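You operate a simulated robot arm through the tools that you are given. There is no shell and no other tool. Be economical: measure what you need, move in short steps, check, and stop when the job is done.

You are at the controls of a simulated robot arm. One attempt, no reset.

JOB
Stop the drip at the small green valve's gland, then try its lever.
Fine: feed on, level the two nuts, nip them a mark at a time till it is dry, swing the lever shut and open, feed off.
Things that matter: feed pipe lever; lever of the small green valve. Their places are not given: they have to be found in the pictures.

The check looks at the end state, three seconds after you hand in, the way a careful person would. Anything else that was tipped, shoved, dropped, spilled or broken makes it a failure.

ROBOT AND FRAMES
A 6-joint arm with a two-finger parallel gripper, fixed in place. Base frame: the origin is at the foot of the arm, x ahead of it, y to its left, z up; the work surface is at about z = 850. Lengths are in mm, angles in degrees, forces in N, time in s.
With the tool pointing down near the work surface it reaches from about 180 to 760 mm from the base axis. Its first joint turns from -166.0 to 166.0 degrees. Payload 3.91 kg.
The TCP is the grasp point between the finger pads, 30 mm short of the fingertips. In the tool frame z runs along the fingers and y along their closing line. Largest opening 110 mm; finger width 20, thickness 10; the body of the gripper, 48 by 112 mm, starts 55 mm behind the TCP.
Orientation is told as [roll, pitch, yaw] about the base's x, y, z axes, in that order, counted from this pose: with the fingers straight down and closing along the base's y, the tool's x points along the base's -x, its y along +y and its z along -z.

CONTROLS
- The arm moves only by the tool jog_arm. Its argument "commands" is one flat list of numbers, 7 for each row, row after row: the shift along the tool's x, y, z in mm, then the turn, a rotation vector about the tool's x, y, z in degrees, then the finger opening in mm, from 0 to 110. In form: [tx, ty, tz, rx, ry, rz, gripper, tx, ty, tz, rx, ry, rz, gripper, ...]. A call has 1 to 20 rows; each row is the pose to reach, as a shift and turn from the pose commanded when the call began, along the tool's axes at that moment. A row lasts 0.2 s, in which the tool goes at most 50 mm and 8.6 degrees; a call with a longer step from one row to the next is refused whole, and so is a gripper value outside its range. A pose out of reach is approached as far as the arm can. The call stops where the force on the tool passes 90 N (or 10 N more than at its start, if that is more) or the arm is blocked; 0.2 s more then pass. The fingers move at their own pace (about 45 mm/s each) and stop on an object; they squeeze with about 20 N. The grip force told is the motor's: it shows also when the fingers shut on nothing. Time passes only in rows, and 0.2 s behind the last, so rows that repeat a pose let the fingers close. It gives the time, the measured TCP pose, the force on the tool (base axes), the opening and the grip force at its end, in the units of the frame above (readings bear some noise), with the torque about the TCP (base axes, N m) and any sound that the robot's microphone picked up.
- Cameras (640 x 400 px; columns grow to the right, rows downward): "scene" is fixed at [49.4, 650.1, 1544.9]; the picture's right is [-0.79, -0.61, 0.00], its down [-0.24, 0.30, -0.92] and it looks along [0.57, -0.73, -0.38] (base axes); focal length 348 px, centre (320, 200). "wrist" rides on the gripper at [71, 22, -107] in the tool frame; the picture's right is [-0.29, 0.96, 0.00], its down [-0.76, -0.23, -0.61] and it looks along [-0.58, -0.18, 0.79] (tool axes); focal length 243 px, centre (320, 200).
- camera(camera): a new picture of that camera. No time passes.
- lift_body(by): slides the trunk up (or, below 0, down) by that many mm; the arm rides with it, the base frame stays. It gives what a move gives, with no picture.
- pixel_to_xyz(camera, pixels): for up to 12 pixels [column, row] of the newest picture of that camera ("zoom" is the newest enlarged one), the place [x, y, z] in the base frame of the surface seen there, good to about 3 mm. No time passes.
- inspect(camera, box): a new picture of the part [left, top, right, bottom] of that camera's present view, enlarged. No time passes.
- close_job(): hands the job in; it is judged then, once.

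Keep the steps short. Do not move on a guess: measure, check each grasp and each placing, and mend mistakes. In all there are 80 turns and 38 pictures (those below and enlarged ones count). Leave the gripper open and the arm clear of the work at the hand-in unless told otherwise, and finish with a single line.

The tools are called after "Call:" as name(argument=value, ...) on one line, values as JSON. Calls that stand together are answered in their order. jog_arm: Moves the arm, as the interface text tells. Its arguments: {"type":"object","properties":{"commands":{"type":"array","items":{"type":"number"}}},"required":["commands"]} The other tools are called the same way: lift_body (by) slides the trunk up or down; camera (camera) takes a picture; pixel_to_xyz (camera, pixels) gives the place of the surface under pixels of a picture; inspect (camera, box) takes an enlarged picture of a part of a camera's view; close_job () hands the job in.

At the start:

```text
clock: 0.0
ee_pos: [440.9, 8.7, 1221.3]
ee_rot: [0.0, 0.0, 0.1]
ft_force: [-0.2, 0.1, -0.6]
moment: [0.02, 0.03, -0.02]
opening: 110.1
grip_force: 0.0
trunk travel left (down, up): [-525.0, 65.0]
```

scene: 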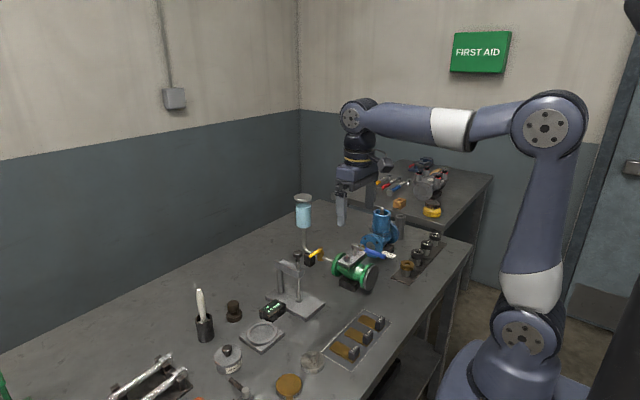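
wrist: 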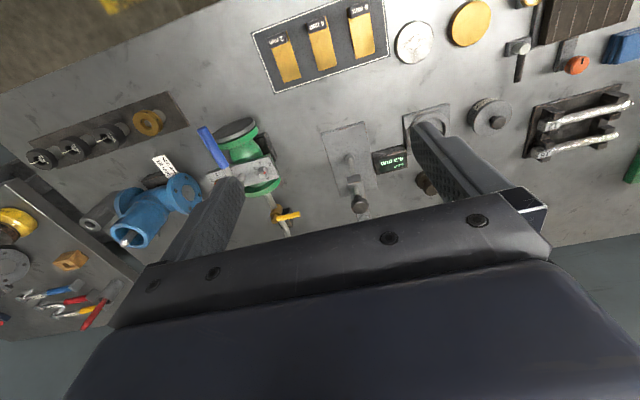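

I see the green valve near scene (355,268), with a blue lever, and a yellow feed lever near (315,253). I'll enlarge both views first.

Call:
inspect(camera="scene", box=[280, 190, 440, 300])

Call:
inspect(camera="wrist", box=[150, 100, 310, 250])

```text
3.64 times, centred on (360, 245) of scene
```

zoom: 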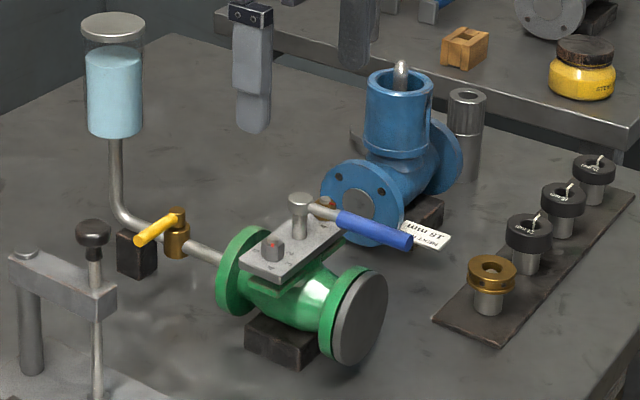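

```text
2.67 times, centred on (230, 175) of wrist
```

zoom: 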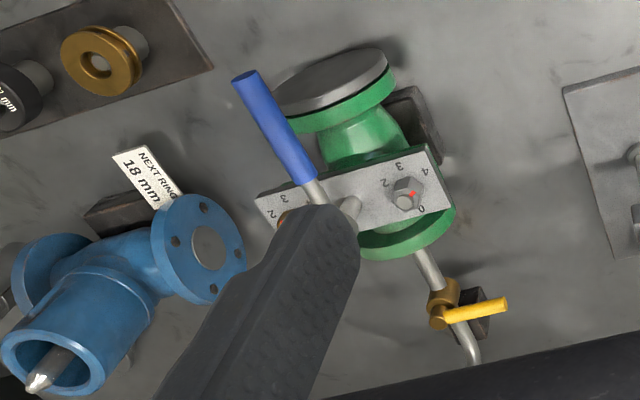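

Measuring: nut at zoom (405,195), stem (348,207), the blue lever ends, yellow lever ends, and flanges.

Call:
pixel_to_xyz(camera="zoom", pixels=[[406, 188], [350, 207], [308, 180], [245, 78], [315, 192], [497, 305], [439, 318], [445, 185], [270, 205], [335, 85], [285, 212], [472, 355]])

Call:
pixel_to_xyz(camera="scene", pixels=[[348, 260], [354, 246], [368, 249], [390, 255], [319, 252], [325, 250], [356, 247], [361, 243], [376, 278], [343, 267], [351, 270], [303, 215]])

```text
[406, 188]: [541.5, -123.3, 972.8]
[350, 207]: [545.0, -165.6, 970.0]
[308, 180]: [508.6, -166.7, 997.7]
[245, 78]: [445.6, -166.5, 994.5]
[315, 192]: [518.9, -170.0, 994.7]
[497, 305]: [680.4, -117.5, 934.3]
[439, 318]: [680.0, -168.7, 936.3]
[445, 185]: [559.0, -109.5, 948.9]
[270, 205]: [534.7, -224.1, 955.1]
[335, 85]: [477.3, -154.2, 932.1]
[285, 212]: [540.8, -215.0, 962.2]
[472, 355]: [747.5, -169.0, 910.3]
```

```text
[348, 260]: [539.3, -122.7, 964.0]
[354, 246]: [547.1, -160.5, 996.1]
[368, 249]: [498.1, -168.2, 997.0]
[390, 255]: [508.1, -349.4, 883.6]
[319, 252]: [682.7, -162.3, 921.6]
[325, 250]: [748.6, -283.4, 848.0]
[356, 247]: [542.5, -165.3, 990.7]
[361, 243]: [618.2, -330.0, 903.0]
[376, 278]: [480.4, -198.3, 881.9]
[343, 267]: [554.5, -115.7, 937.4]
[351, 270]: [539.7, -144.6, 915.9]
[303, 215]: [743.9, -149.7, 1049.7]
```

The valve stem is at about (545,-166), with the blue lever pointing -x at z≈997. One nut is at (541,-123), and the other should be near (541,-211). The feed lever pivots at about (680,-168) and points +y, which is across the pipe, so it is shut. I'll move above and behind the valve for a clear wrist view.

Call:
jog_arm(commands=[8, -35, 14, 0, 0, 0, 110, 16, -70, 28, 0, 0, 0, 110, 24, -105, 42, 0, 0, 0, 110, 32, -140, 56, 0, 0, 0, 110, 41, -176, 71, 0, 0, 0, 110, 41, -176, 71, 0, 0, 0, 110])

Call:
inspect(camera="wrist", box=[240, 100, 440, 230])

```text
clock: 1.4
ee_pos: [400.8, -170.0, 1153.7]
ee_rot: [0.0, 0.1, 0.1]
ft_force: [-0.3, 1.1, -0.9]
moment: [0.0, -0.04, -0.03]
opening: 110.0
grip_force: 0.1
trunk travel left (down, up): [-525.0, 65.0]
```

```text
3.08 times, centred on (340, 165) of wrist
```

zoom: 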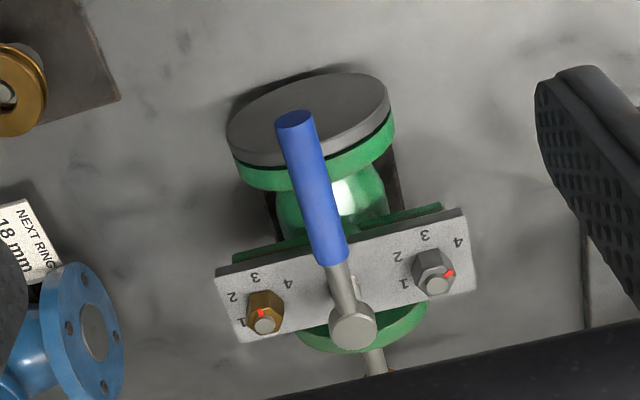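

I can see both nuts: brass at zoom (265,315) and steel at (435,270), each with a dial. I'll enlarge further to read the marks.

Call:
inspect(camera="wrist", box=[300, 165, 396, 225])

Call:
inspect(camera="scene", box=[330, 230, 394, 270])

```text
6.67 times, centred on (348, 195) of wrist
```

zoom: 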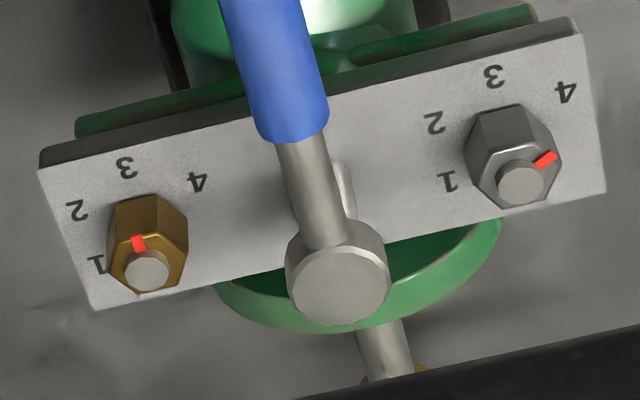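

```text
10.00 times, centred on (362, 250) of scene
```

zoom: 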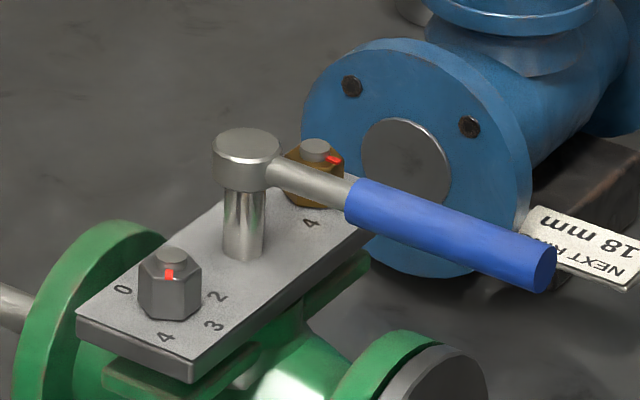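

The brass mark seems to sit between 2 and 3, and the steel mark near 4 or beyond. I'll measure the digits, studs and red marks.

Call:
pixel_to_xyz(camera="wrist", pixels=[[367, 192], [364.9, 183.3], [374, 176.3], [384.8, 178.8], [378, 192.6], [381.8, 188.8], [314.6, 204.6], [311.5, 196.5], [318.8, 190], [329.7, 192.2], [322, 205.4], [320.8, 201.6]])

Call:
pixel_to_xyz(camera="zoom", pixels=[[122, 290], [167, 337], [214, 325], [216, 296], [171, 253], [169, 274], [311, 224], [318, 145], [333, 160], [250, 140], [355, 195], [535, 270]])

```text
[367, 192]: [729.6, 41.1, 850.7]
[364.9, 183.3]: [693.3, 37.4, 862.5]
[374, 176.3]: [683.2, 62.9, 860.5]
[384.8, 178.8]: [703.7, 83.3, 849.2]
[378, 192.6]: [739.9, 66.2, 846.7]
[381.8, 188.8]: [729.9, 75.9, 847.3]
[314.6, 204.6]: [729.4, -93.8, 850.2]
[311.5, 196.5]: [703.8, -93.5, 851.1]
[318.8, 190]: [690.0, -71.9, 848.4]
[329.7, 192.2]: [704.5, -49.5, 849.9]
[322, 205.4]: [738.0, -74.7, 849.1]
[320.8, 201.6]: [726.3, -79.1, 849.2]
```

```text
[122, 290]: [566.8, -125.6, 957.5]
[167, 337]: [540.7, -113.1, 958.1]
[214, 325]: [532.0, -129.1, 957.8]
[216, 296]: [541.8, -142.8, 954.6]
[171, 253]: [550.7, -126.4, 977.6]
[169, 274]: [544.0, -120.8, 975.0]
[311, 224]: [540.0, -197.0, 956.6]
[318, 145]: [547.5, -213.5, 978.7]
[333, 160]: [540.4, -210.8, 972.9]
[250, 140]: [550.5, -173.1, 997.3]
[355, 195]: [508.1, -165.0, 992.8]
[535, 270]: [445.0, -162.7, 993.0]
```

Each dial mark is 60° and the numbers rise clockwise. The brass mark points at 3 and the steel mark at about 4. Next I'll look at the feed lever closely by moving 135 mm ahead at the same height.

Call:
jog_arm(commands=[-40, 0, 0, 0, 0, 0, 110, -80, 0, 0, 0, 0, 0, 110, -115, 0, 0, 0, 0, 0, 110, -115, 0, 0, 0, 0, 0, 110])

Call:
inspect(camera="wrist", box=[270, 90, 446, 225])

```text
clock: 2.4
ee_pos: [515.7, -170.6, 1151.1]
ee_rot: [-0.1, 0.0, 0.1]
ft_force: [0.9, -0.9, -0.1]
moment: [0.0, 0.0, -0.01]
opening: 110.2
grip_force: 0.1
trunk travel left (down, up): [-525.0, 65.0]
```

```text
2.96 times, centred on (358, 158) of wrist
```

zoom: 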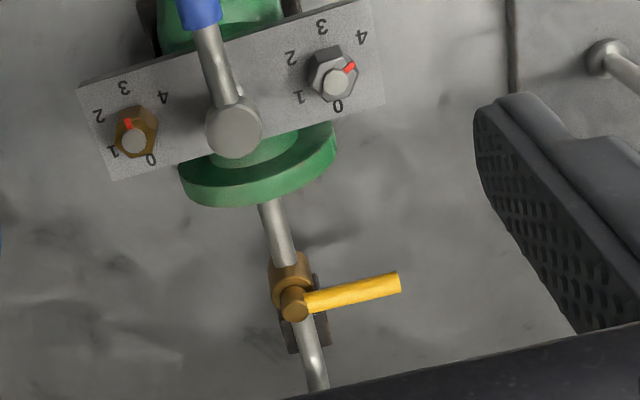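

From this more overhead view, brass is on 3 and steel on 4. Now I'll measure the feed lever: pivot at zoom (293,300), end at (395,283), plus the pipe and plate points.

Call:
pixel_to_xyz(camera="zoom", pixels=[[293, 302], [315, 300], [350, 292], [396, 284], [290, 270], [318, 370], [272, 230], [332, 83], [133, 138], [235, 128], [349, 67], [300, 190]])

Call:
inspect(camera="scene", box=[290, 190, 354, 280])

```text
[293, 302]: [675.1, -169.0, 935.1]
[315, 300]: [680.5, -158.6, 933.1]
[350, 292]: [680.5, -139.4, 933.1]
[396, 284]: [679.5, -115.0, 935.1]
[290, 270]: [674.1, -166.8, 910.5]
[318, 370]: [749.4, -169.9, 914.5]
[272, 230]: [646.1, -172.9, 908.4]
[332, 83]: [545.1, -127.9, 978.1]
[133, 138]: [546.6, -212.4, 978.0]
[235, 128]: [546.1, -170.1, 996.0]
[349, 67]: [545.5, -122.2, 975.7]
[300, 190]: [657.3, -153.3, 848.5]
```

```text
4.44 times, centred on (322, 235) of scene
```

zoom: 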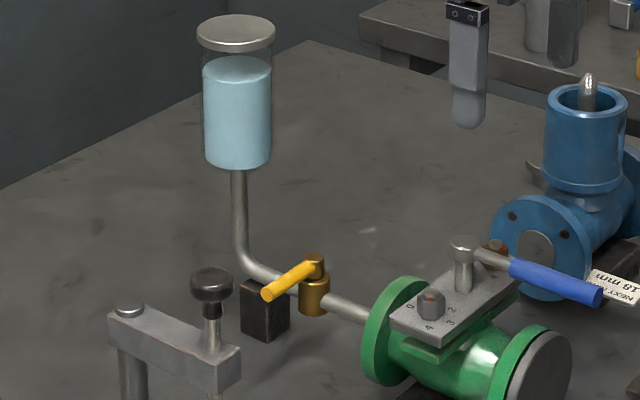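

Feed lever: pivot (678,-169), axis z≈930, end at y≈-115. The tank hangs at x≥724 for z≈997–1118, so I'll lean the tool back 15° to keep the gripper body clear of it. I'll close the fingers and go above a point on the lever's far (+x) side.

Call:
jog_arm(commands=[-45, 12, 0, 0, -4, 0, 60, -90, 24, 0, 0, -8, 0, 20, -135, 36, 0, 0, -12, 0, 0, -180, 48, 0, 0, -15, 0, 0, -180, 48, 0, 0, -15, 0, 0, -180, 48, 0, 0, -15, 0, 0])

Call:
pixel_to_xyz(camera="zoom", pixels=[[237, 60], [237, 160], [400, 282], [375, 300], [395, 280], [262, 298], [316, 258], [302, 266], [240, 240], [272, 100], [205, 100], [340, 310]])

```text
clock: 3.8
ee_pos: [693.1, -117.8, 1150.0]
ee_rot: [0.0, -15.0, 0.0]
ft_force: [-0.1, -1.1, 0.6]
moment: [0.01, 0.02, 0.0]
opening: 0.0
grip_force: 11.5
trunk travel left (down, up): [-525.0, 65.0]
```

```text
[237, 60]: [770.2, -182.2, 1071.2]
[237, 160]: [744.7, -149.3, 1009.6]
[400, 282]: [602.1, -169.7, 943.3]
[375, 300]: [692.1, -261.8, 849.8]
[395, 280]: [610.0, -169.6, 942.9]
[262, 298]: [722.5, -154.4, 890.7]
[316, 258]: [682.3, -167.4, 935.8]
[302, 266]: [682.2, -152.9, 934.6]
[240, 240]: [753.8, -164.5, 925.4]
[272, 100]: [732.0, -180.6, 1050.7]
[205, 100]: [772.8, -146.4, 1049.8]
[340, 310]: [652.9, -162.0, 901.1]
```

The flange top is z≈943 at x≤610 and the tank is at x≥727. Now straight down on the +x side of the lever, to TCP (697,-121,953).

Call:
jog_arm(commands=[10, -1, 39, 0, 0, 0, 0, 20, -2, 78, 0, 0, 0, 0, 29, -3, 117, 0, 0, 0, 0, 38, -3, 155, 0, 0, 0, 0, 47.2, -3, 191.3, 0, 0, 0, 0, 47.2, -3, 191.3, 0, 0, 0, 0])

Call:
inspect(camera="scene", box=[274, 190, 370, 280])

```text
clock: 5.2
ee_pos: [697.9, -124.0, 953.7]
ee_rot: [0.1, -15.0, 0.0]
ft_force: [0.1, 0.4, -0.3]
moment: [0.0, 0.03, -0.01]
opening: 0.0
grip_force: 20.6
trunk travel left (down, up): [-525.0, 65.0]
```

```text
4.44 times, centred on (322, 235) of scene
```

zoom: 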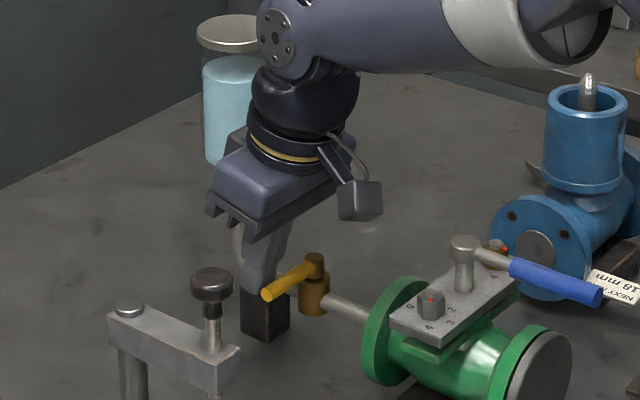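

The finger sits behind the lever with no contact. I'll push gently 18 mm toward -x and read the force.

Call:
jog_arm(commands=[5.8, 0, -1.6, 0, 0, 0, 0, 9.7, 0, -2.6, 0, 0, 0, 0, 13.5, 0, -3.6, 0, 0, 0, 0, 17.4, 0, -4.7, 0, 0, 0, 0])

```text
clock: 6.2
ee_pos: [681.3, -121.6, 954.3]
ee_rot: [0.0, -14.9, 0.0]
ft_force: [-0.5, 0.0, 0.0]
moment: [-0.01, 0.0, 0.0]
opening: 0.1
grip_force: 19.5
trunk travel left (down, up): [-525.0, 65.0]
```

Almost no force. I'll check whether the lever has swung.

Call:
inspect(camera="scene", box=[274, 190, 370, 280])

```text
4.44 times, centred on (322, 235) of scene
```

zoom: 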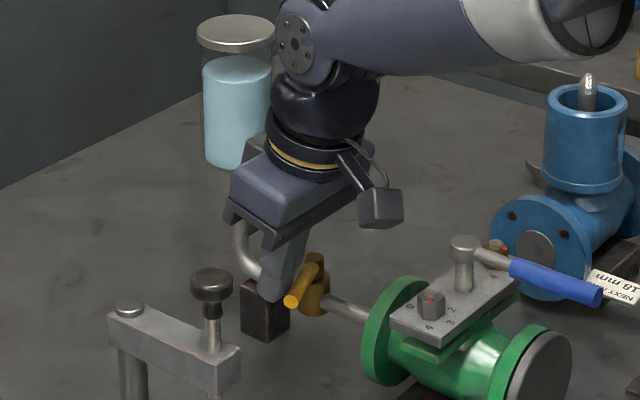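

The lever swings toward -x with ease. I'll follow its arc, pushing round to about 80°.

Call:
jog_arm(commands=[13.3, -1.6, -3.6, 0, 0, 0, 0, 20.6, -3.5, -5.5, 0, 0, 0, 0, 27.9, -5.8, -7.5, 0, 0, 0, 0, 34.4, -11, -9.2, 0, 0, 0, 0, 40.9, -16.4, -11, 0, 0, 0, 0, 45.9, -24, -12.3, 0, 0, 0, 0])

Call:
inspect(camera="scene", box=[290, 210, 386, 300])

```text
clock: 7.6
ee_pos: [633.6, -147.7, 954.1]
ee_rot: [0.0, -15.0, -0.1]
ft_force: [0.2, -0.1, -0.1]
moment: [0.0, 0.0, 0.01]
opening: 0.2
grip_force: 20.3
trunk travel left (down, up): [-525.0, 65.0]
```

```text
4.44 times, centred on (338, 255) of scene
```

zoom: 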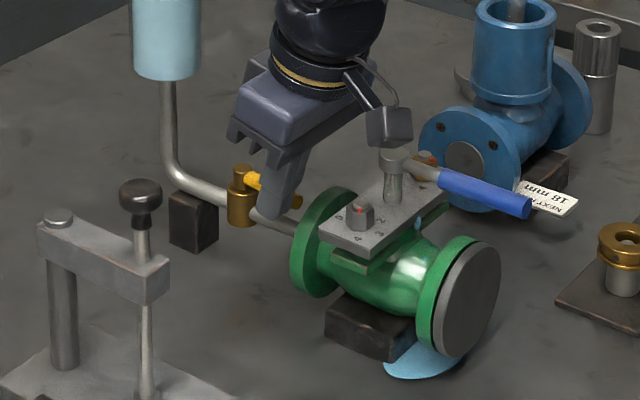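

The feed is passing: drops are falling from the gland and a puddle is forming. I'll push the last few degrees to the stop.

Call:
jog_arm(commands=[2.5, -4, -0.7, 0, 0, 0, 0, 3, -8, -0.8, 0, 0, 0, 0, 3, -10, -0.8, 0, 0, 0, 0])

```text
clock: 8.4
ee_pos: [629.2, -154.3, 953.9]
ee_rot: [0.1, -14.9, 0.1]
ft_force: [-2.5, 9.3, 0.3]
moment: [0.22, 0.07, 0.03]
opening: 0.1
grip_force: 20.3
trunk travel left (down, up): [-525.0, 65.0]
```

The lever is at its stop (9 N), so the feed is on. I'll back off, lift, straighten the tool, and go above the brass nut near (547,-212) with fingers open to 28.

Call:
jog_arm(commands=[0, 6, 0, 0, 0, 0, 0, -10, 6, -38, 0, 0, 0, 0, -20, 6, -77, 0, 0, 0, 0, -28.5, 6, -106, 0, 0, 0, 0, -2, -15, -113, 0, 5, 0, 15, 24.5, -36, -120, 0, 10, 0, 28, 50.7, -57.7, -127.2, 0, 15, 0, 28, 50.7, -57.7, -127.2, 0, 15, 0, 28])

Call:
inspect(camera="scene", box=[306, 200, 402, 290])

```text
clock: 10.2
ee_pos: [548.4, -213.6, 1065.6]
ee_rot: [0.0, 0.1, 0.1]
ft_force: [0.4, -1.1, 0.6]
moment: [-0.01, 0.0, 0.01]
opening: 28.1
grip_force: 0.1
trunk travel left (down, up): [-525.0, 65.0]
```

```text
4.44 times, centred on (354, 245) of scene
```

zoom: 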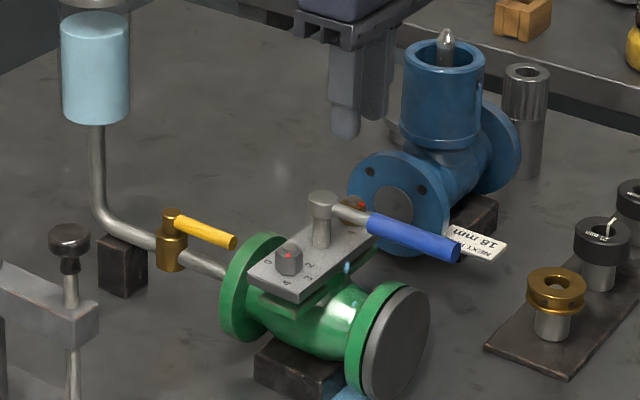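

The feed lever is in line and the gland is dripping. I'll check the blue valve's height for clearance and look at the brass nut from the wrist.

Call:
pixel_to_xyz(camera="zoom", pixels=[[447, 38], [410, 65], [400, 160], [355, 190], [360, 205], [322, 197], [372, 185], [288, 247]])

Call:
inspect(camera="wrist", box=[280, 110, 440, 210])

```text
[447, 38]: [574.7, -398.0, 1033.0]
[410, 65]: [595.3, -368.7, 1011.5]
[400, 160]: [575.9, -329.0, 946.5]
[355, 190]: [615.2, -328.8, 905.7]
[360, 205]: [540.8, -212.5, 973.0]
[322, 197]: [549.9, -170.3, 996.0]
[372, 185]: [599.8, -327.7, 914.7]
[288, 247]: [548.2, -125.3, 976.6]
```

```text
4.00 times, centred on (360, 160) of wrist
```

zoom: 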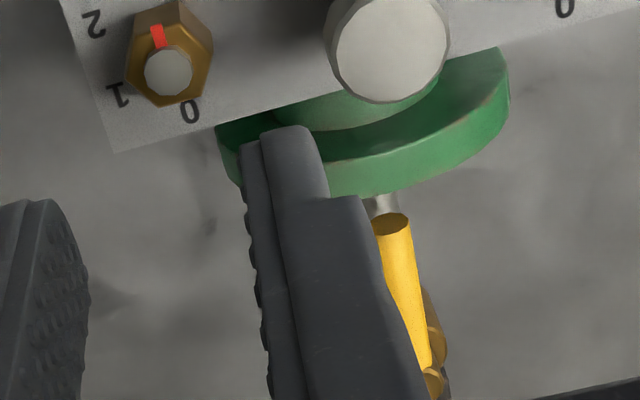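

The nut is about 17.5 mm across flats, with its mark at a flat centre, so flats face 0/±60°. I'll yaw +30° so the fingers close across flats, then descend to tips at z≈961.

Call:
jog_arm(commands=[1.4, 0.6, 0, 0, 0, -7.5, 28, 1.4, 0.6, 0, 0, 0, -15, 28, 1.4, 0.6, 0, 0, 0, -22.5, 28, 1.4, 0.6, 0, 0, 0, -30, 28, 1.4, 0.6, 30, 0, 0, -30, 28, 1.4, 0.6, 60, 0, 0, -30, 28, 1.4, 0.6, 74, 0, 0, -30, 28, 1.4, 0.6, 74, 0, 0, -30, 28])

Call:
inspect(camera="scene", box=[330, 225, 394, 265])

```text
clock: 12.0
ee_pos: [546.3, -213.1, 989.0]
ee_rot: [0.0, 0.0, 30.1]
ft_force: [-0.1, -0.3, -0.5]
moment: [0.0, -0.02, -0.01]
opening: 28.1
grip_force: 0.0
trunk travel left (down, up): [-525.0, 65.0]
```

```text
10.00 times, centred on (362, 245) of scene
```

zoom: 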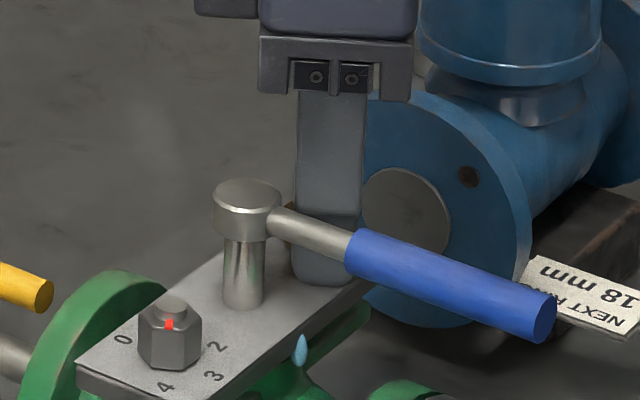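

The fingers straddle the brass nut with no contact. I'll rise 1.5 mm and close.

Call:
jog_arm(commands=[0, 0, -1.5, 0, 0, 0, 28, 0, 0, -1.5, 0, 0, 0, 10, 0, 0, -1.5, 0, 0, 0, 10, 0, 0, -1.5, 0, 0, 0, 10])

```text
clock: 13.0
ee_pos: [546.7, -213.4, 990.7]
ee_rot: [-0.1, 0.0, 29.9]
ft_force: [-0.2, 1.5, -1.2]
moment: [0.05, -0.02, 0.01]
opening: 16.9
grip_force: 45.0
trunk travel left (down, up): [-525.0, 65.0]
```

Gripped across flats (16.9 mm). Now I'll turn clockwise 60° to bring brass from 3 to 4.

Call:
jog_arm(commands=[0, 0, 0, 0, 0, 7.5, 10, 0, 0, 0, 0, 0, 15, 10, 0, 0, 0, 0, 0, 22.5, 10, 0, 0, 0, 0, 0, 30, 10, 0, 0, 0, 0, 0, 37.5, 10, 0, 0, 0, 0, 0, 45, 10, 0, 0, 0, 0, 0, 52.5, 10, 0, 0, 0, 0, 0, 60, 10, 0, 0, 0, 0, 0, 60, 10])

```text
clock: 15.0
ee_pos: [546.8, -210.0, 990.5]
ee_rot: [0.0, 0.3, -30.1]
ft_force: [-8.0, 35.9, -14.3]
moment: [0.5, 0.04, 0.08]
opening: 16.9
grip_force: 45.1
trunk travel left (down, up): [-525.0, 65.0]
```

The turn finished, but with a 36 N side load: my grip was about 3 mm off the nut axis along the flat, and the true axis is near (549.7,-211.7). I'll open, rise straight up, and look.

Call:
jog_arm(commands=[0, 0, 0, 0, 0, 0, 28, 0, 0, 0, 0, 0, 0, 28, 0, 0, -40, 0, 0, 0, 28, 0, 0, -80, 0, 0, 0, 28, 0, 0, -110, 0, 0, 0, 28])

Call:
inspect(camera="scene", box=[322, 225, 402, 275])

Call:
inspect(camera="wrist", box=[200, 100, 440, 250])

```text
clock: 16.2
ee_pos: [546.6, -213.4, 1098.2]
ee_rot: [0.0, 0.0, -30.0]
ft_force: [0.4, -0.1, 0.4]
moment: [0.04, 0.03, 0.02]
opening: 28.1
grip_force: 0.0
trunk travel left (down, up): [-525.0, 65.0]
```

```text
8.00 times, centred on (362, 250) of scene
```

zoom: 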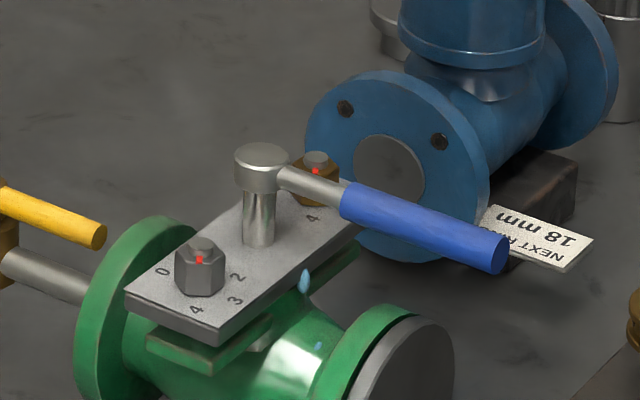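

```text
2.67 times, centred on (320, 175) of wrist
```

zoom: 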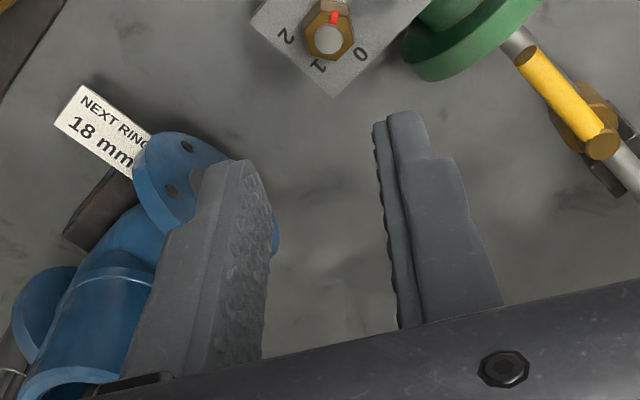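

Brass and steel marks now both point to 4, so they are level. A drop still shows at zoom (305,280). I'll move above the steel nut, turning back to +30° yaw, then see if it still drips.

Call:
jog_arm(commands=[5, 9.5, 0, 0, 0, -7.5, 28, 10, 19, 0, 0, 0, -15, 28, 15, 28.5, 0, 0, 0, -22.5, 28, 20, 38, 0, 0, 0, -30, 28, 25, 47.5, 0, 0, 0, -37.5, 28, 30, 57, 0, 0, 0, -45, 28, 35, 67, 0, 0, 0, -52.5, 28, 40.3, 76.5, 0, 0, 0, -60, 28, 40.3, 76.5, 0, 0, 0, -60, 28, 40.3, 76.5, 0, 0, 0, -60, 28])

Call:
inspect(camera="scene", box=[322, 240, 402, 310])

```text
clock: 18.4
ee_pos: [550.4, -127.8, 1100.3]
ee_rot: [0.0, -0.1, 30.1]
ft_force: [-0.6, 0.1, -0.5]
moment: [0.01, 0.0, -0.02]
opening: 28.2
grip_force: 0.1
trunk travel left (down, up): [-525.0, 65.0]
```

```text
5.71 times, centred on (362, 275) of scene
```

zoom: 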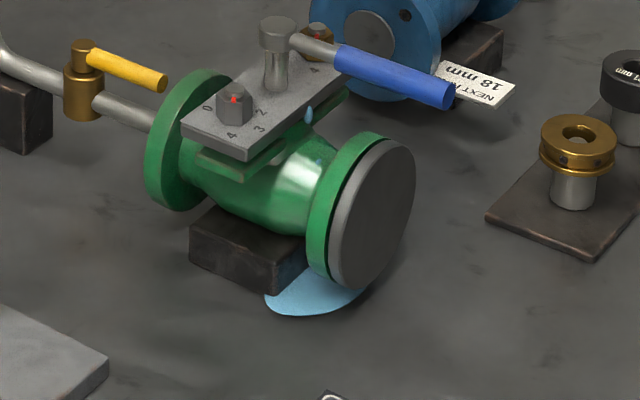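

It still drips. I'll descend over the steel nut, close, turn 60° clockwise (4→5), and keep an eye on the load.

Call:
jog_arm(commands=[0, 0, 40, 0, 0, 0, 28, 0, 0, 80, 0, 0, 0, 28, 0, 0, 109.5, 0, 0, 0, 28, 0, 0, 109.5, 0, 0, 0, 28, 0, 0, 109.5, 0, 0, 0, 10, 0, 0, 109.5, 0, 0, 0, 10, 0, 0, 109.5, 0, 0, 0, 10])

```text
clock: 20.0
ee_pos: [551.5, -127.6, 992.5]
ee_rot: [0.0, 0.0, 30.0]
ft_force: [0.5, -4.0, -3.4]
moment: [0.0, -0.43, 0.01]
opening: 17.1
grip_force: 45.4
trunk travel left (down, up): [-525.0, 65.0]
```

Call:
jog_arm(commands=[0, 0, 0, 0, 0, 7.5, 10, 0, 0, 0, 0, 0, 15, 10, 0, 0, 0, 0, 0, 22.5, 10, 0, 0, 0, 0, 0, 30, 10, 0, 0, 0, 0, 0, 37.5, 10, 0, 0, 0, 0, 0, 45, 10, 0, 0, 0, 0, 0, 52.5, 10, 0, 0, 0, 0, 0, 60, 10, 0, 0, 0, 0, 0, 60, 10])

```text
clock: 22.0
ee_pos: [549.4, -127.4, 993.2]
ee_rot: [0.1, -0.2, -30.1]
ft_force: [-1.3, -3.6, 20.8]
moment: [0.02, 0.24, 0.01]
opening: 16.8
grip_force: 44.8
trunk travel left (down, up): [-525.0, 65.0]
```

Steel is turned with little load. I'll open, rise 60, cross to brass at (549.7,-211.7) with yaw +30°, descend and grip.

Call:
jog_arm(commands=[0, 0, 0, 0, 0, 0, 28, 0, 0, 0, 0, 0, 0, 28, 0, 0, -35, 0, 0, 0, 28, 0, 0, -65, 0, 0, 0, 28, -5, -9, -65, 0, 0, -7.5, 28, -10, -18, -65, 0, 0, -15, 28, -15, -27, -65, 0, 0, -22.5, 28, -20, -36, -65, 0, 0, -30, 28, -25, -45, -65, 0, 0, -37.5, 28, -31, -55, -65, 0, 0, -45, 28, -36, -64, -65, 0, 0, -52.5, 28, -41.4, -73.2, -65, 0, 0, -60, 28, -41.4, -73.2, -35, 0, 0, -60, 28, -41.4, -73.2, 0, 0, 0, -60, 28, -41.4, -73.2, 0, 0, 0, -60, 28, -41.4, -73.2, 0, 0, 0, -60, 10, -41.4, -73.2, 0, 0, 0, -60, 10, -41.4, -73.2, 0, 0, 0, -60, 10])

Call:
inspect(camera="scene", box=[322, 235, 402, 305])

```text
clock: 25.8
ee_pos: [549.8, -211.4, 990.6]
ee_rot: [0.0, 0.1, 29.9]
ft_force: [2.4, -5.5, -0.2]
moment: [-0.17, -0.18, -0.02]
opening: 17.0
grip_force: 44.9
trunk travel left (down, up): [-525.0, 65.0]
```

```text
5.71 times, centred on (362, 270) of scene
```

zoom: 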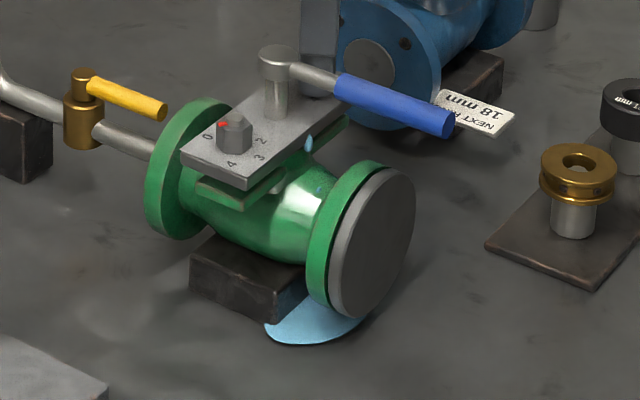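

The steel mark is now one step past 4, toward 0. Brass is gripped and it still drips, so I'll turn brass 60°.

Call:
jog_arm(commands=[0, 0, 0, 0, 0, 7.5, 10, 0, 0, 0, 0, 0, 15, 10, 0, 0, 0, 0, 0, 22.5, 10, 0, 0, 0, 0, 0, 30, 10, 0, 0, 0, 0, 0, 37.5, 10, 0, 0, 0, 0, 0, 45, 10, 0, 0, 0, 0, 0, 52.5, 10, 0, 0, 0, 0, 0, 60, 10, 0, 0, 0, 0, 0, 60, 10])

Call:
jog_arm(commands=[0, 0, 0, 0, 0, 0, 28, 0, 0, 0, 0, 0, 0, 28, 0, 0, -40, 0, 0, 0, 28, 0, 0, -80, 0, 0, 0, 28, 0, 0, -110, 0, 0, 0, 28, 0, 0, -110, 0, 0, 0, 28, 0, 0, -110, 0, 0, 0, 28, 0, 0, -110, 0, 0, 0, 28, 0, 0, -110, 0, 0, 0, 28])

Call:
inspect(camera="scene", box=[322, 235, 402, 305])

```text
clock: 27.8
ee_pos: [549.9, -211.2, 990.3]
ee_rot: [0.0, 0.2, -30.0]
ft_force: [-5.1, -1.2, -7.1]
moment: [0.19, 0.63, 0.03]
opening: 16.6
grip_force: 44.9
trunk travel left (down, up): [-525.0, 65.0]
```

```text
clock: 29.8
ee_pos: [552.3, -212.2, 1103.4]
ee_rot: [-0.1, 0.0, -30.0]
ft_force: [-0.6, -0.6, 0.0]
moment: [0.0, 0.03, -0.02]
opening: 28.1
grip_force: 0.0
trunk travel left (down, up): [-525.0, 65.0]
```

```text
5.71 times, centred on (362, 270) of scene
```

zoom: 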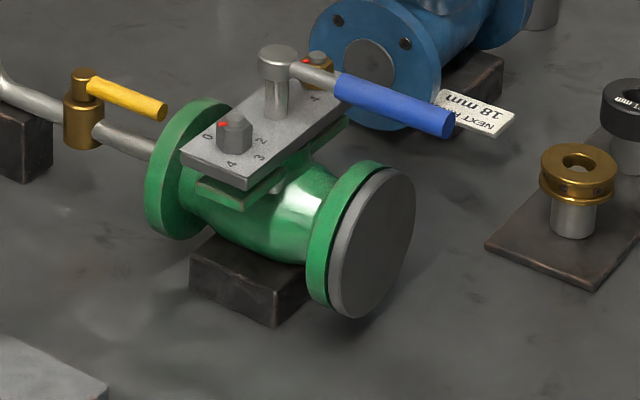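

It is dry and the puddle has gone. Both nuts are one step past 4, so level. Next is the valve lever: I'll straddle the blue grip at radius 80 with yaw 0, opening 28, tips at z≈972.

Call:
jog_arm(commands=[24, -1, 0, 0, 0, -7.5, 28, 48, -2, 0, 0, 0, -15, 28, 71, -3, 0, 0, 0, -22.5, 28, 94.2, -3.4, 0, 0, 0, -30, 28, 94.2, -3.4, 35, 0, 0, -30, 28, 94.2, -3.4, 70, 0, 0, -30, 28, 94.2, -3.4, 101, 0, 0, -30, 28, 94.2, -3.4, 101, 0, 0, -30, 28])

Call:
inspect(camera="scene", box=[322, 225, 402, 285])

```text
clock: 31.6
ee_pos: [465.4, -168.0, 1001.6]
ee_rot: [0.0, 0.0, 0.2]
ft_force: [1.0, 0.6, -0.5]
moment: [0.0, 0.0, -0.01]
opening: 28.3
grip_force: 0.0
trunk travel left (down, up): [-525.0, 65.0]
```

```text
6.67 times, centred on (362, 255) of scene
```

zoom: 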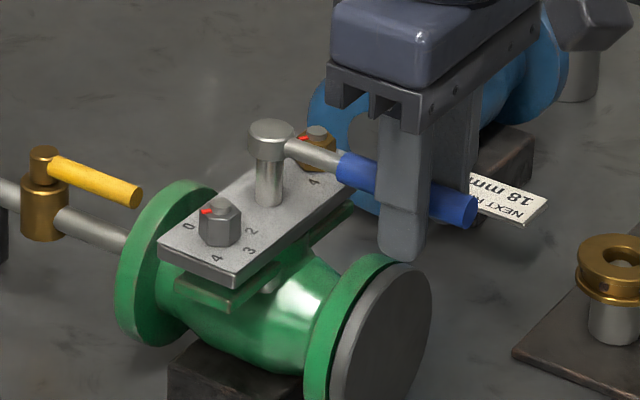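

The lever sits between the fingers. I'll try the usual shut direction, clockwise toward +y, 16° first, and watch the force.

Call:
jog_arm(commands=[-0.2, 6, 0, 0, 0, 4, 28, -0.8, 11.7, 0, 0, 0, 8, 28, -1.8, 17.5, 0, 0, 0, 12, 28, -3.3, 23.2, 0, 0, 0, 16, 28])

```text
clock: 32.6
ee_pos: [469.5, -142.5, 1000.6]
ee_rot: [0.1, 0.1, -16.1]
ft_force: [-0.3, -0.9, 0.8]
moment: [0.03, 0.0, -0.03]
opening: 28.3
grip_force: 0.1
trunk travel left (down, up): [-525.0, 65.0]
```

No resistance. I'll follow the arc on to 80°.

Call:
jog_arm(commands=[-0.8, 11.7, 0, 0, 0, 8, 28, -3.3, 23.2, 0, 0, 0, 16, 28, -7.3, 34.2, 0, 0, 0, 24, 28, -12.8, 44.5, 0, 0, 0, 32, 28, -19.7, 54, 0, 0, 0, 40, 28, -27.8, 62.4, 0, 0, 0, 48, 28, -37, 69.6, 0, 0, 0, 56, 28, -47.2, 75.5, 0, 0, 0, 64, 28])

Call:
inspect(camera="scene", box=[306, 215, 402, 295])

```text
clock: 34.4
ee_pos: [535.6, -85.0, 1000.3]
ee_rot: [0.0, 0.1, -80.1]
ft_force: [-0.2, -0.7, -0.4]
moment: [0.0, -0.01, 0.01]
opening: 28.3
grip_force: 0.1
trunk travel left (down, up): [-525.0, 65.0]
```

```text
5.00 times, centred on (354, 255) of scene
```

zoom: 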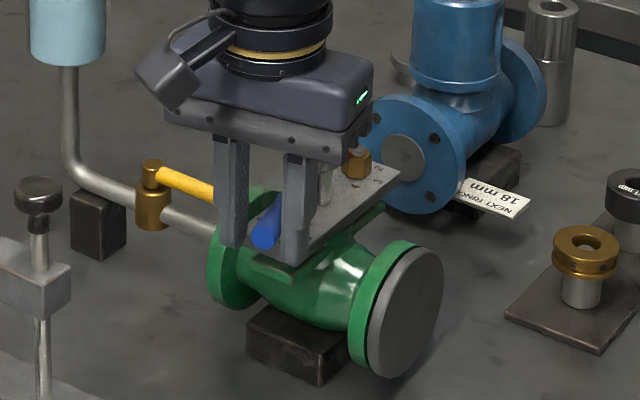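

The lever follows. I'll push on to the stop in small steps.

Call:
jog_arm(commands=[-0.2, 6, 0, 0, 0, 4, 28, -0.8, 11.7, 0, 0, 0, 8, 28, -1.3, 14.6, 0, 0, 0, 10, 28, -1.8, 17.5, 0, 0, 0, 12, 28])

```text
clock: 35.4
ee_pos: [552.7, -82.8, 1000.3]
ee_rot: [0.0, 0.0, -91.9]
ft_force: [-0.5, 0.1, 0.8]
moment: [0.02, 0.01, -0.04]
opening: 28.1
grip_force: 0.0
trunk travel left (down, up): [-525.0, 65.0]
```

Call:
jog_arm(commands=[0, 2, 0, 0, 0, 0, 28, 0, 4, 0, 0, 0, 0, 28, 0, 5.5, 0, 0, 0, 0, 28, 0, 7, 0, 0, 0, 0, 28])

Call:
inspect(camera="scene", box=[306, 215, 402, 295])

```text
clock: 36.4
ee_pos: [559.9, -83.5, 1000.7]
ee_rot: [-0.1, 0.0, -92.0]
ft_force: [-10.6, 0.4, -1.0]
moment: [0.03, 0.07, 0.03]
opening: 33.2
grip_force: 4.7
trunk travel left (down, up): [-525.0, 65.0]
```

```text
5.00 times, centred on (354, 255) of scene
```

zoom: 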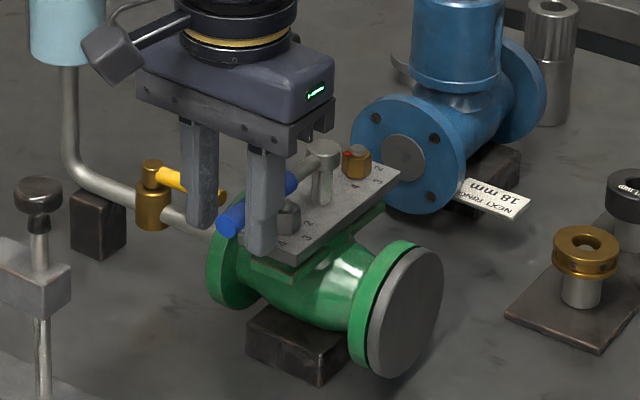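

Shut at the stop (10.6 N), and still dry. Now I'll swing it back open along the same arc.

Call:
jog_arm(commands=[0, -7, 0, 0, 0, 0, 28, -0.8, -18.7, 0, 0, 0, -8, 28, -3.3, -30.2, 0, 0, 0, -16, 28, -7.3, -41.2, 0, 0, 0, -24, 28, -12.8, -51.5, 0, 0, 0, -32, 28, -19.7, -61, 0, 0, 0, -40, 28, -27.8, -69.4, 0, 0, 0, -48, 28, -37, -76.6, 0, 0, 0, -56, 28, -47.2, -82.5, 0, 0, 0, -64, 28, -58, -86.9, 0, 0, 0, -72, 28, -69.4, -89.7, 0, 0, 0, -80, 28, -81.1, -91, 0, 0, 0, -88, 28, -81.1, -91, 0, 0, 0, -88, 28])

```text
clock: 39.2
ee_pos: [466.7, -162.3, 1000.6]
ee_rot: [0.0, -0.1, -3.9]
ft_force: [0.6, -0.5, 0.0]
moment: [0.02, -0.03, -0.04]
opening: 28.1
grip_force: 0.2
trunk travel left (down, up): [-525.0, 65.0]
```

No force. I'll push the last bit toward -y until the open stop is felt.

Call:
jog_arm(commands=[0, -4, 0, 0, 0, 1, 28, 0, -8, 0, 0, 0, 0, 28, 0, -11, 0, 0, 0, -1, 28, 0, -12.5, 0, 0, 0, -3, 28, 0, -14, 0, 0, 0, -4, 28])

```text
clock: 40.4
ee_pos: [465.9, -176.7, 1001.3]
ee_rot: [0.0, 0.0, 0.1]
ft_force: [-0.3, 0.2, -0.2]
moment: [0.01, 0.03, -0.02]
opening: 28.4
grip_force: 0.3
trunk travel left (down, up): [-525.0, 65.0]
```

Call:
jog_arm(commands=[0, -1.5, 0, 0, 0, 0, 28, 0, -3, 0, 0, 0, 0, 28, 0, -4, 0, 0, 0, 0, 28])

Call:
inspect(camera="scene", box=[306, 215, 402, 295])

```text
clock: 41.2
ee_pos: [466.0, -178.7, 1000.2]
ee_rot: [0.0, 0.1, 0.0]
ft_force: [-3.1, 6.9, -1.3]
moment: [0.03, 0.02, 0.09]
opening: 31.0
grip_force: 3.2
trunk travel left (down, up): [-525.0, 65.0]
```

```text
5.00 times, centred on (354, 255) of scene
```

zoom: 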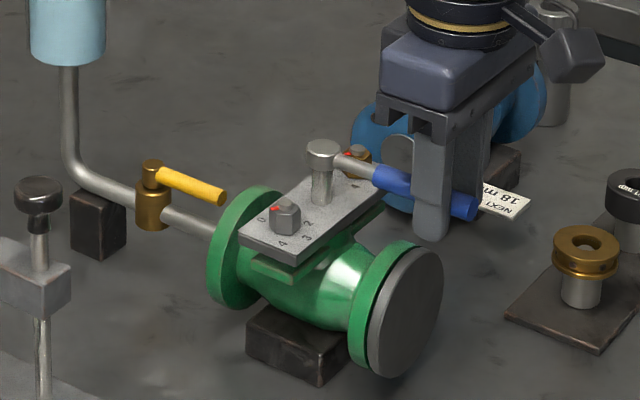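

Open at the stop (7 N), and the gland is still dry. I'll disengage, rise, close the fingers, and come down on the feed lever's -y side at (636,-195).

Call:
jog_arm(commands=[0, 9, 0, 0, 0, 0, 28, 0, 9, -45, 0, 0, 0, 28, 0, 9, -85, 0, 0, 0, 28, -42.5, 2, -85, 0, 0, 0, 0, -85, -4, -85, 0, 0, 0, 0, -127.5, -10, -85, 0, 0, 0, 0, -170, -16.3, -85, 0, 0, 0, 0, -170, -16.3, -45, 0, 0, 0, 0, -170, -16.3, 0, 0, 0, 0, 0, -170, -16.3, 30, 0, 0, 0, 0, -170, -16.3, 47, 0, 0, 0, 0, -170, -16.3, 47, 0, 0, 0, 0])

Call:
inspect(camera="scene", box=[290, 210, 386, 290])

```text
clock: 43.8
ee_pos: [636.2, -197.2, 952.9]
ee_rot: [0.0, 0.0, -0.1]
ft_force: [-0.5, 0.4, -0.2]
moment: [0.02, 0.03, 0.01]
opening: 0.2
grip_force: 20.2
trunk travel left (down, up): [-525.0, 65.0]
```

```text
5.00 times, centred on (338, 250) of scene
```

zoom: 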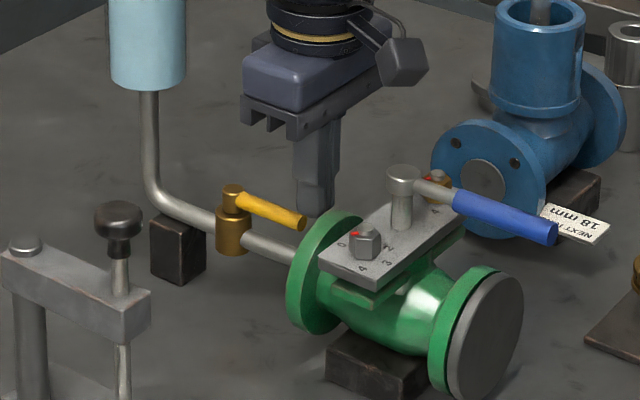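

The finger is behind the lever. I'll push along the reverse arc to about 15° short of shut.

Call:
jog_arm(commands=[0, 6.5, 0, 0, 0, 0, 0, 2, 16, 0, 0, 0, 0, 0, 3.6, 25.5, 0, 0, 0, 0, 0, 3, 33, 0, 0, 0, 0, 0, 2.5, 40, 0, 0, 0, 0, 0, -1, 47.5, 0, 0, 0, 0, 0, -4.8, 54.5, 0, 0, 0, 0, 0, -14.5, 63.6, 0, 0, 0, 0, 0])

Call:
jog_arm(commands=[-6, 3, 0, 0, 0, 0, 0, -10, 5, 0, 0, 0, 0, 0, -12, 6, 0, 0, 0, 0, 0])

Call:
inspect(camera="scene", box=[274, 210, 370, 290])

```text
clock: 45.6
ee_pos: [650.3, -132.6, 953.8]
ee_rot: [0.0, 0.2, 0.0]
ft_force: [0.5, -0.2, -0.4]
moment: [-0.01, -0.01, -0.01]
opening: 0.2
grip_force: 19.6
trunk travel left (down, up): [-525.0, 65.0]
```

```text
clock: 46.4
ee_pos: [662.0, -126.6, 952.0]
ee_rot: [-0.1, 0.0, 0.1]
ft_force: [-0.4, 0.3, -0.1]
moment: [0.01, 0.02, -0.01]
opening: 0.0
grip_force: 19.9
trunk travel left (down, up): [-525.0, 65.0]
```

```text
5.00 times, centred on (322, 250) of scene
```

zoom: 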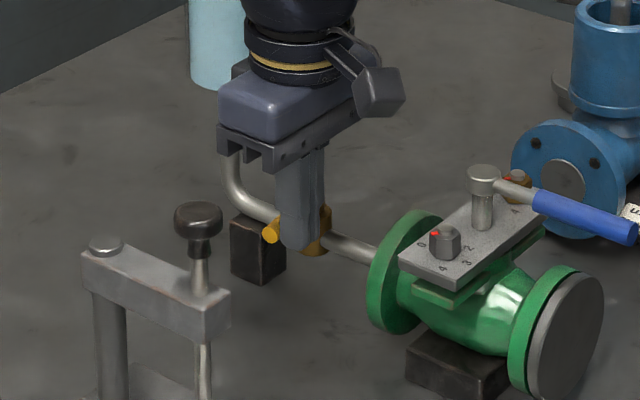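

Nearly shut, with no stop felt yet. A few small pushes toward +x.

Call:
jog_arm(commands=[-1.5, 0, 0, 0, 0, 0, 0, -3, 0, 0, 0, 0, 0, 0, -4, 0, 0, 0, 0, 0, 0])

```text
clock: 47.2
ee_pos: [664.6, -126.4, 953.5]
ee_rot: [0.0, 0.0, -0.1]
ft_force: [-0.3, 0.3, 0.2]
moment: [-0.01, -0.01, -0.01]
opening: 0.0
grip_force: 20.2
trunk travel left (down, up): [-525.0, 65.0]
```

Call:
jog_arm(commands=[-1.5, 0, 0, 0, 0, 0, 0, -3, 0, 0, 0, 0, 0, 0, -4, 0, 0, 0, 0, 0, 0])

```text
clock: 48.0
ee_pos: [670.2, -125.6, 953.7]
ee_rot: [0.0, 0.2, 0.0]
ft_force: [-6.9, -0.1, -0.2]
moment: [0.0, 0.17, 0.0]
opening: 0.0
grip_force: 20.1
trunk travel left (down, up): [-525.0, 65.0]
```

At the shut stop (7 N). I'll back off, rise, and withdraw to a clear pose with the gripper open.

Call:
jog_arm(commands=[8, 0, 0, 0, 0, 0, 0, 12, 0, -40, 0, 0, 0, 0, 12, 0, -85, 0, 0, 0, 0, 12, 0, -130, 0, 0, 0, 0, 12, 0, -175, 0, 0, 0, 0, 42, 25, -190, 0, 0, 0, 40, 77, 50, -200, 0, 0, 0, 80, 112, 75, -200, 0, 0, 0, 110, 147, 100, -200, 0, 0, 0, 110, 182, 120, -200, 0, 0, 0, 110, 217, 130, -200, 0, 0, 0, 110, 217, 130, -200, 0, 0, 0, 110])

Call:
inspect(camera="scene", box=[290, 210, 402, 290])

Call:
camera(camera="wrist")

```text
clock: 50.6
ee_pos: [453.0, 2.5, 1153.6]
ee_rot: [0.0, -0.1, 0.0]
ft_force: [-0.4, 0.5, 0.4]
moment: [-0.03, -0.02, 0.02]
opening: 110.1
grip_force: 0.1
trunk travel left (down, up): [-525.0, 65.0]
```

```text
5.00 times, centred on (346, 250) of scene
```

zoom: 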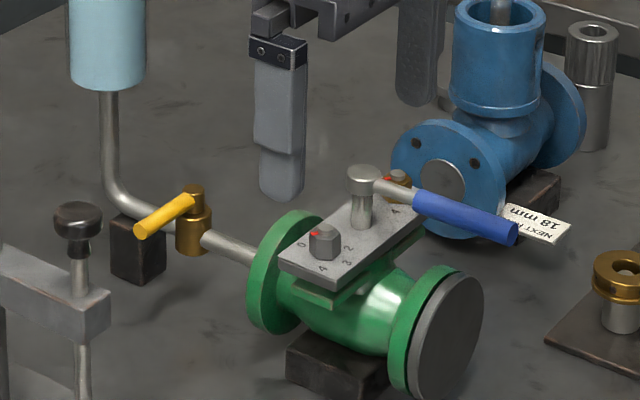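

```text
10 pictures are left
```

wrist: 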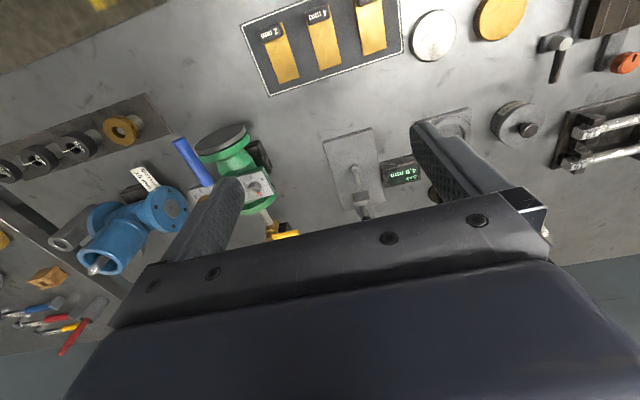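

The feed lever is back across the pipe, the valve lever is open, and it is dry. One last close look at the two nut marks before handing in.

Call:
inspect(camera="scene", box=[338, 235, 386, 270])

```text
11.43 times, centred on (362, 252) of scene
```

zoom: 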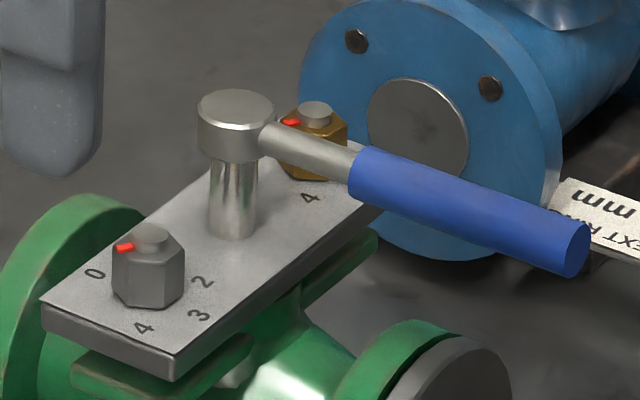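

Both marks point the same way, so the nuts are level. Handing in.

Call:
close_job()

```text
The job is handed in.
```

The gland stopped dripping with both nuts level one mark past 4; the valve lever was swung shut and back open and stayed dry, the feed is off, and the arm is clear with the gripper open.
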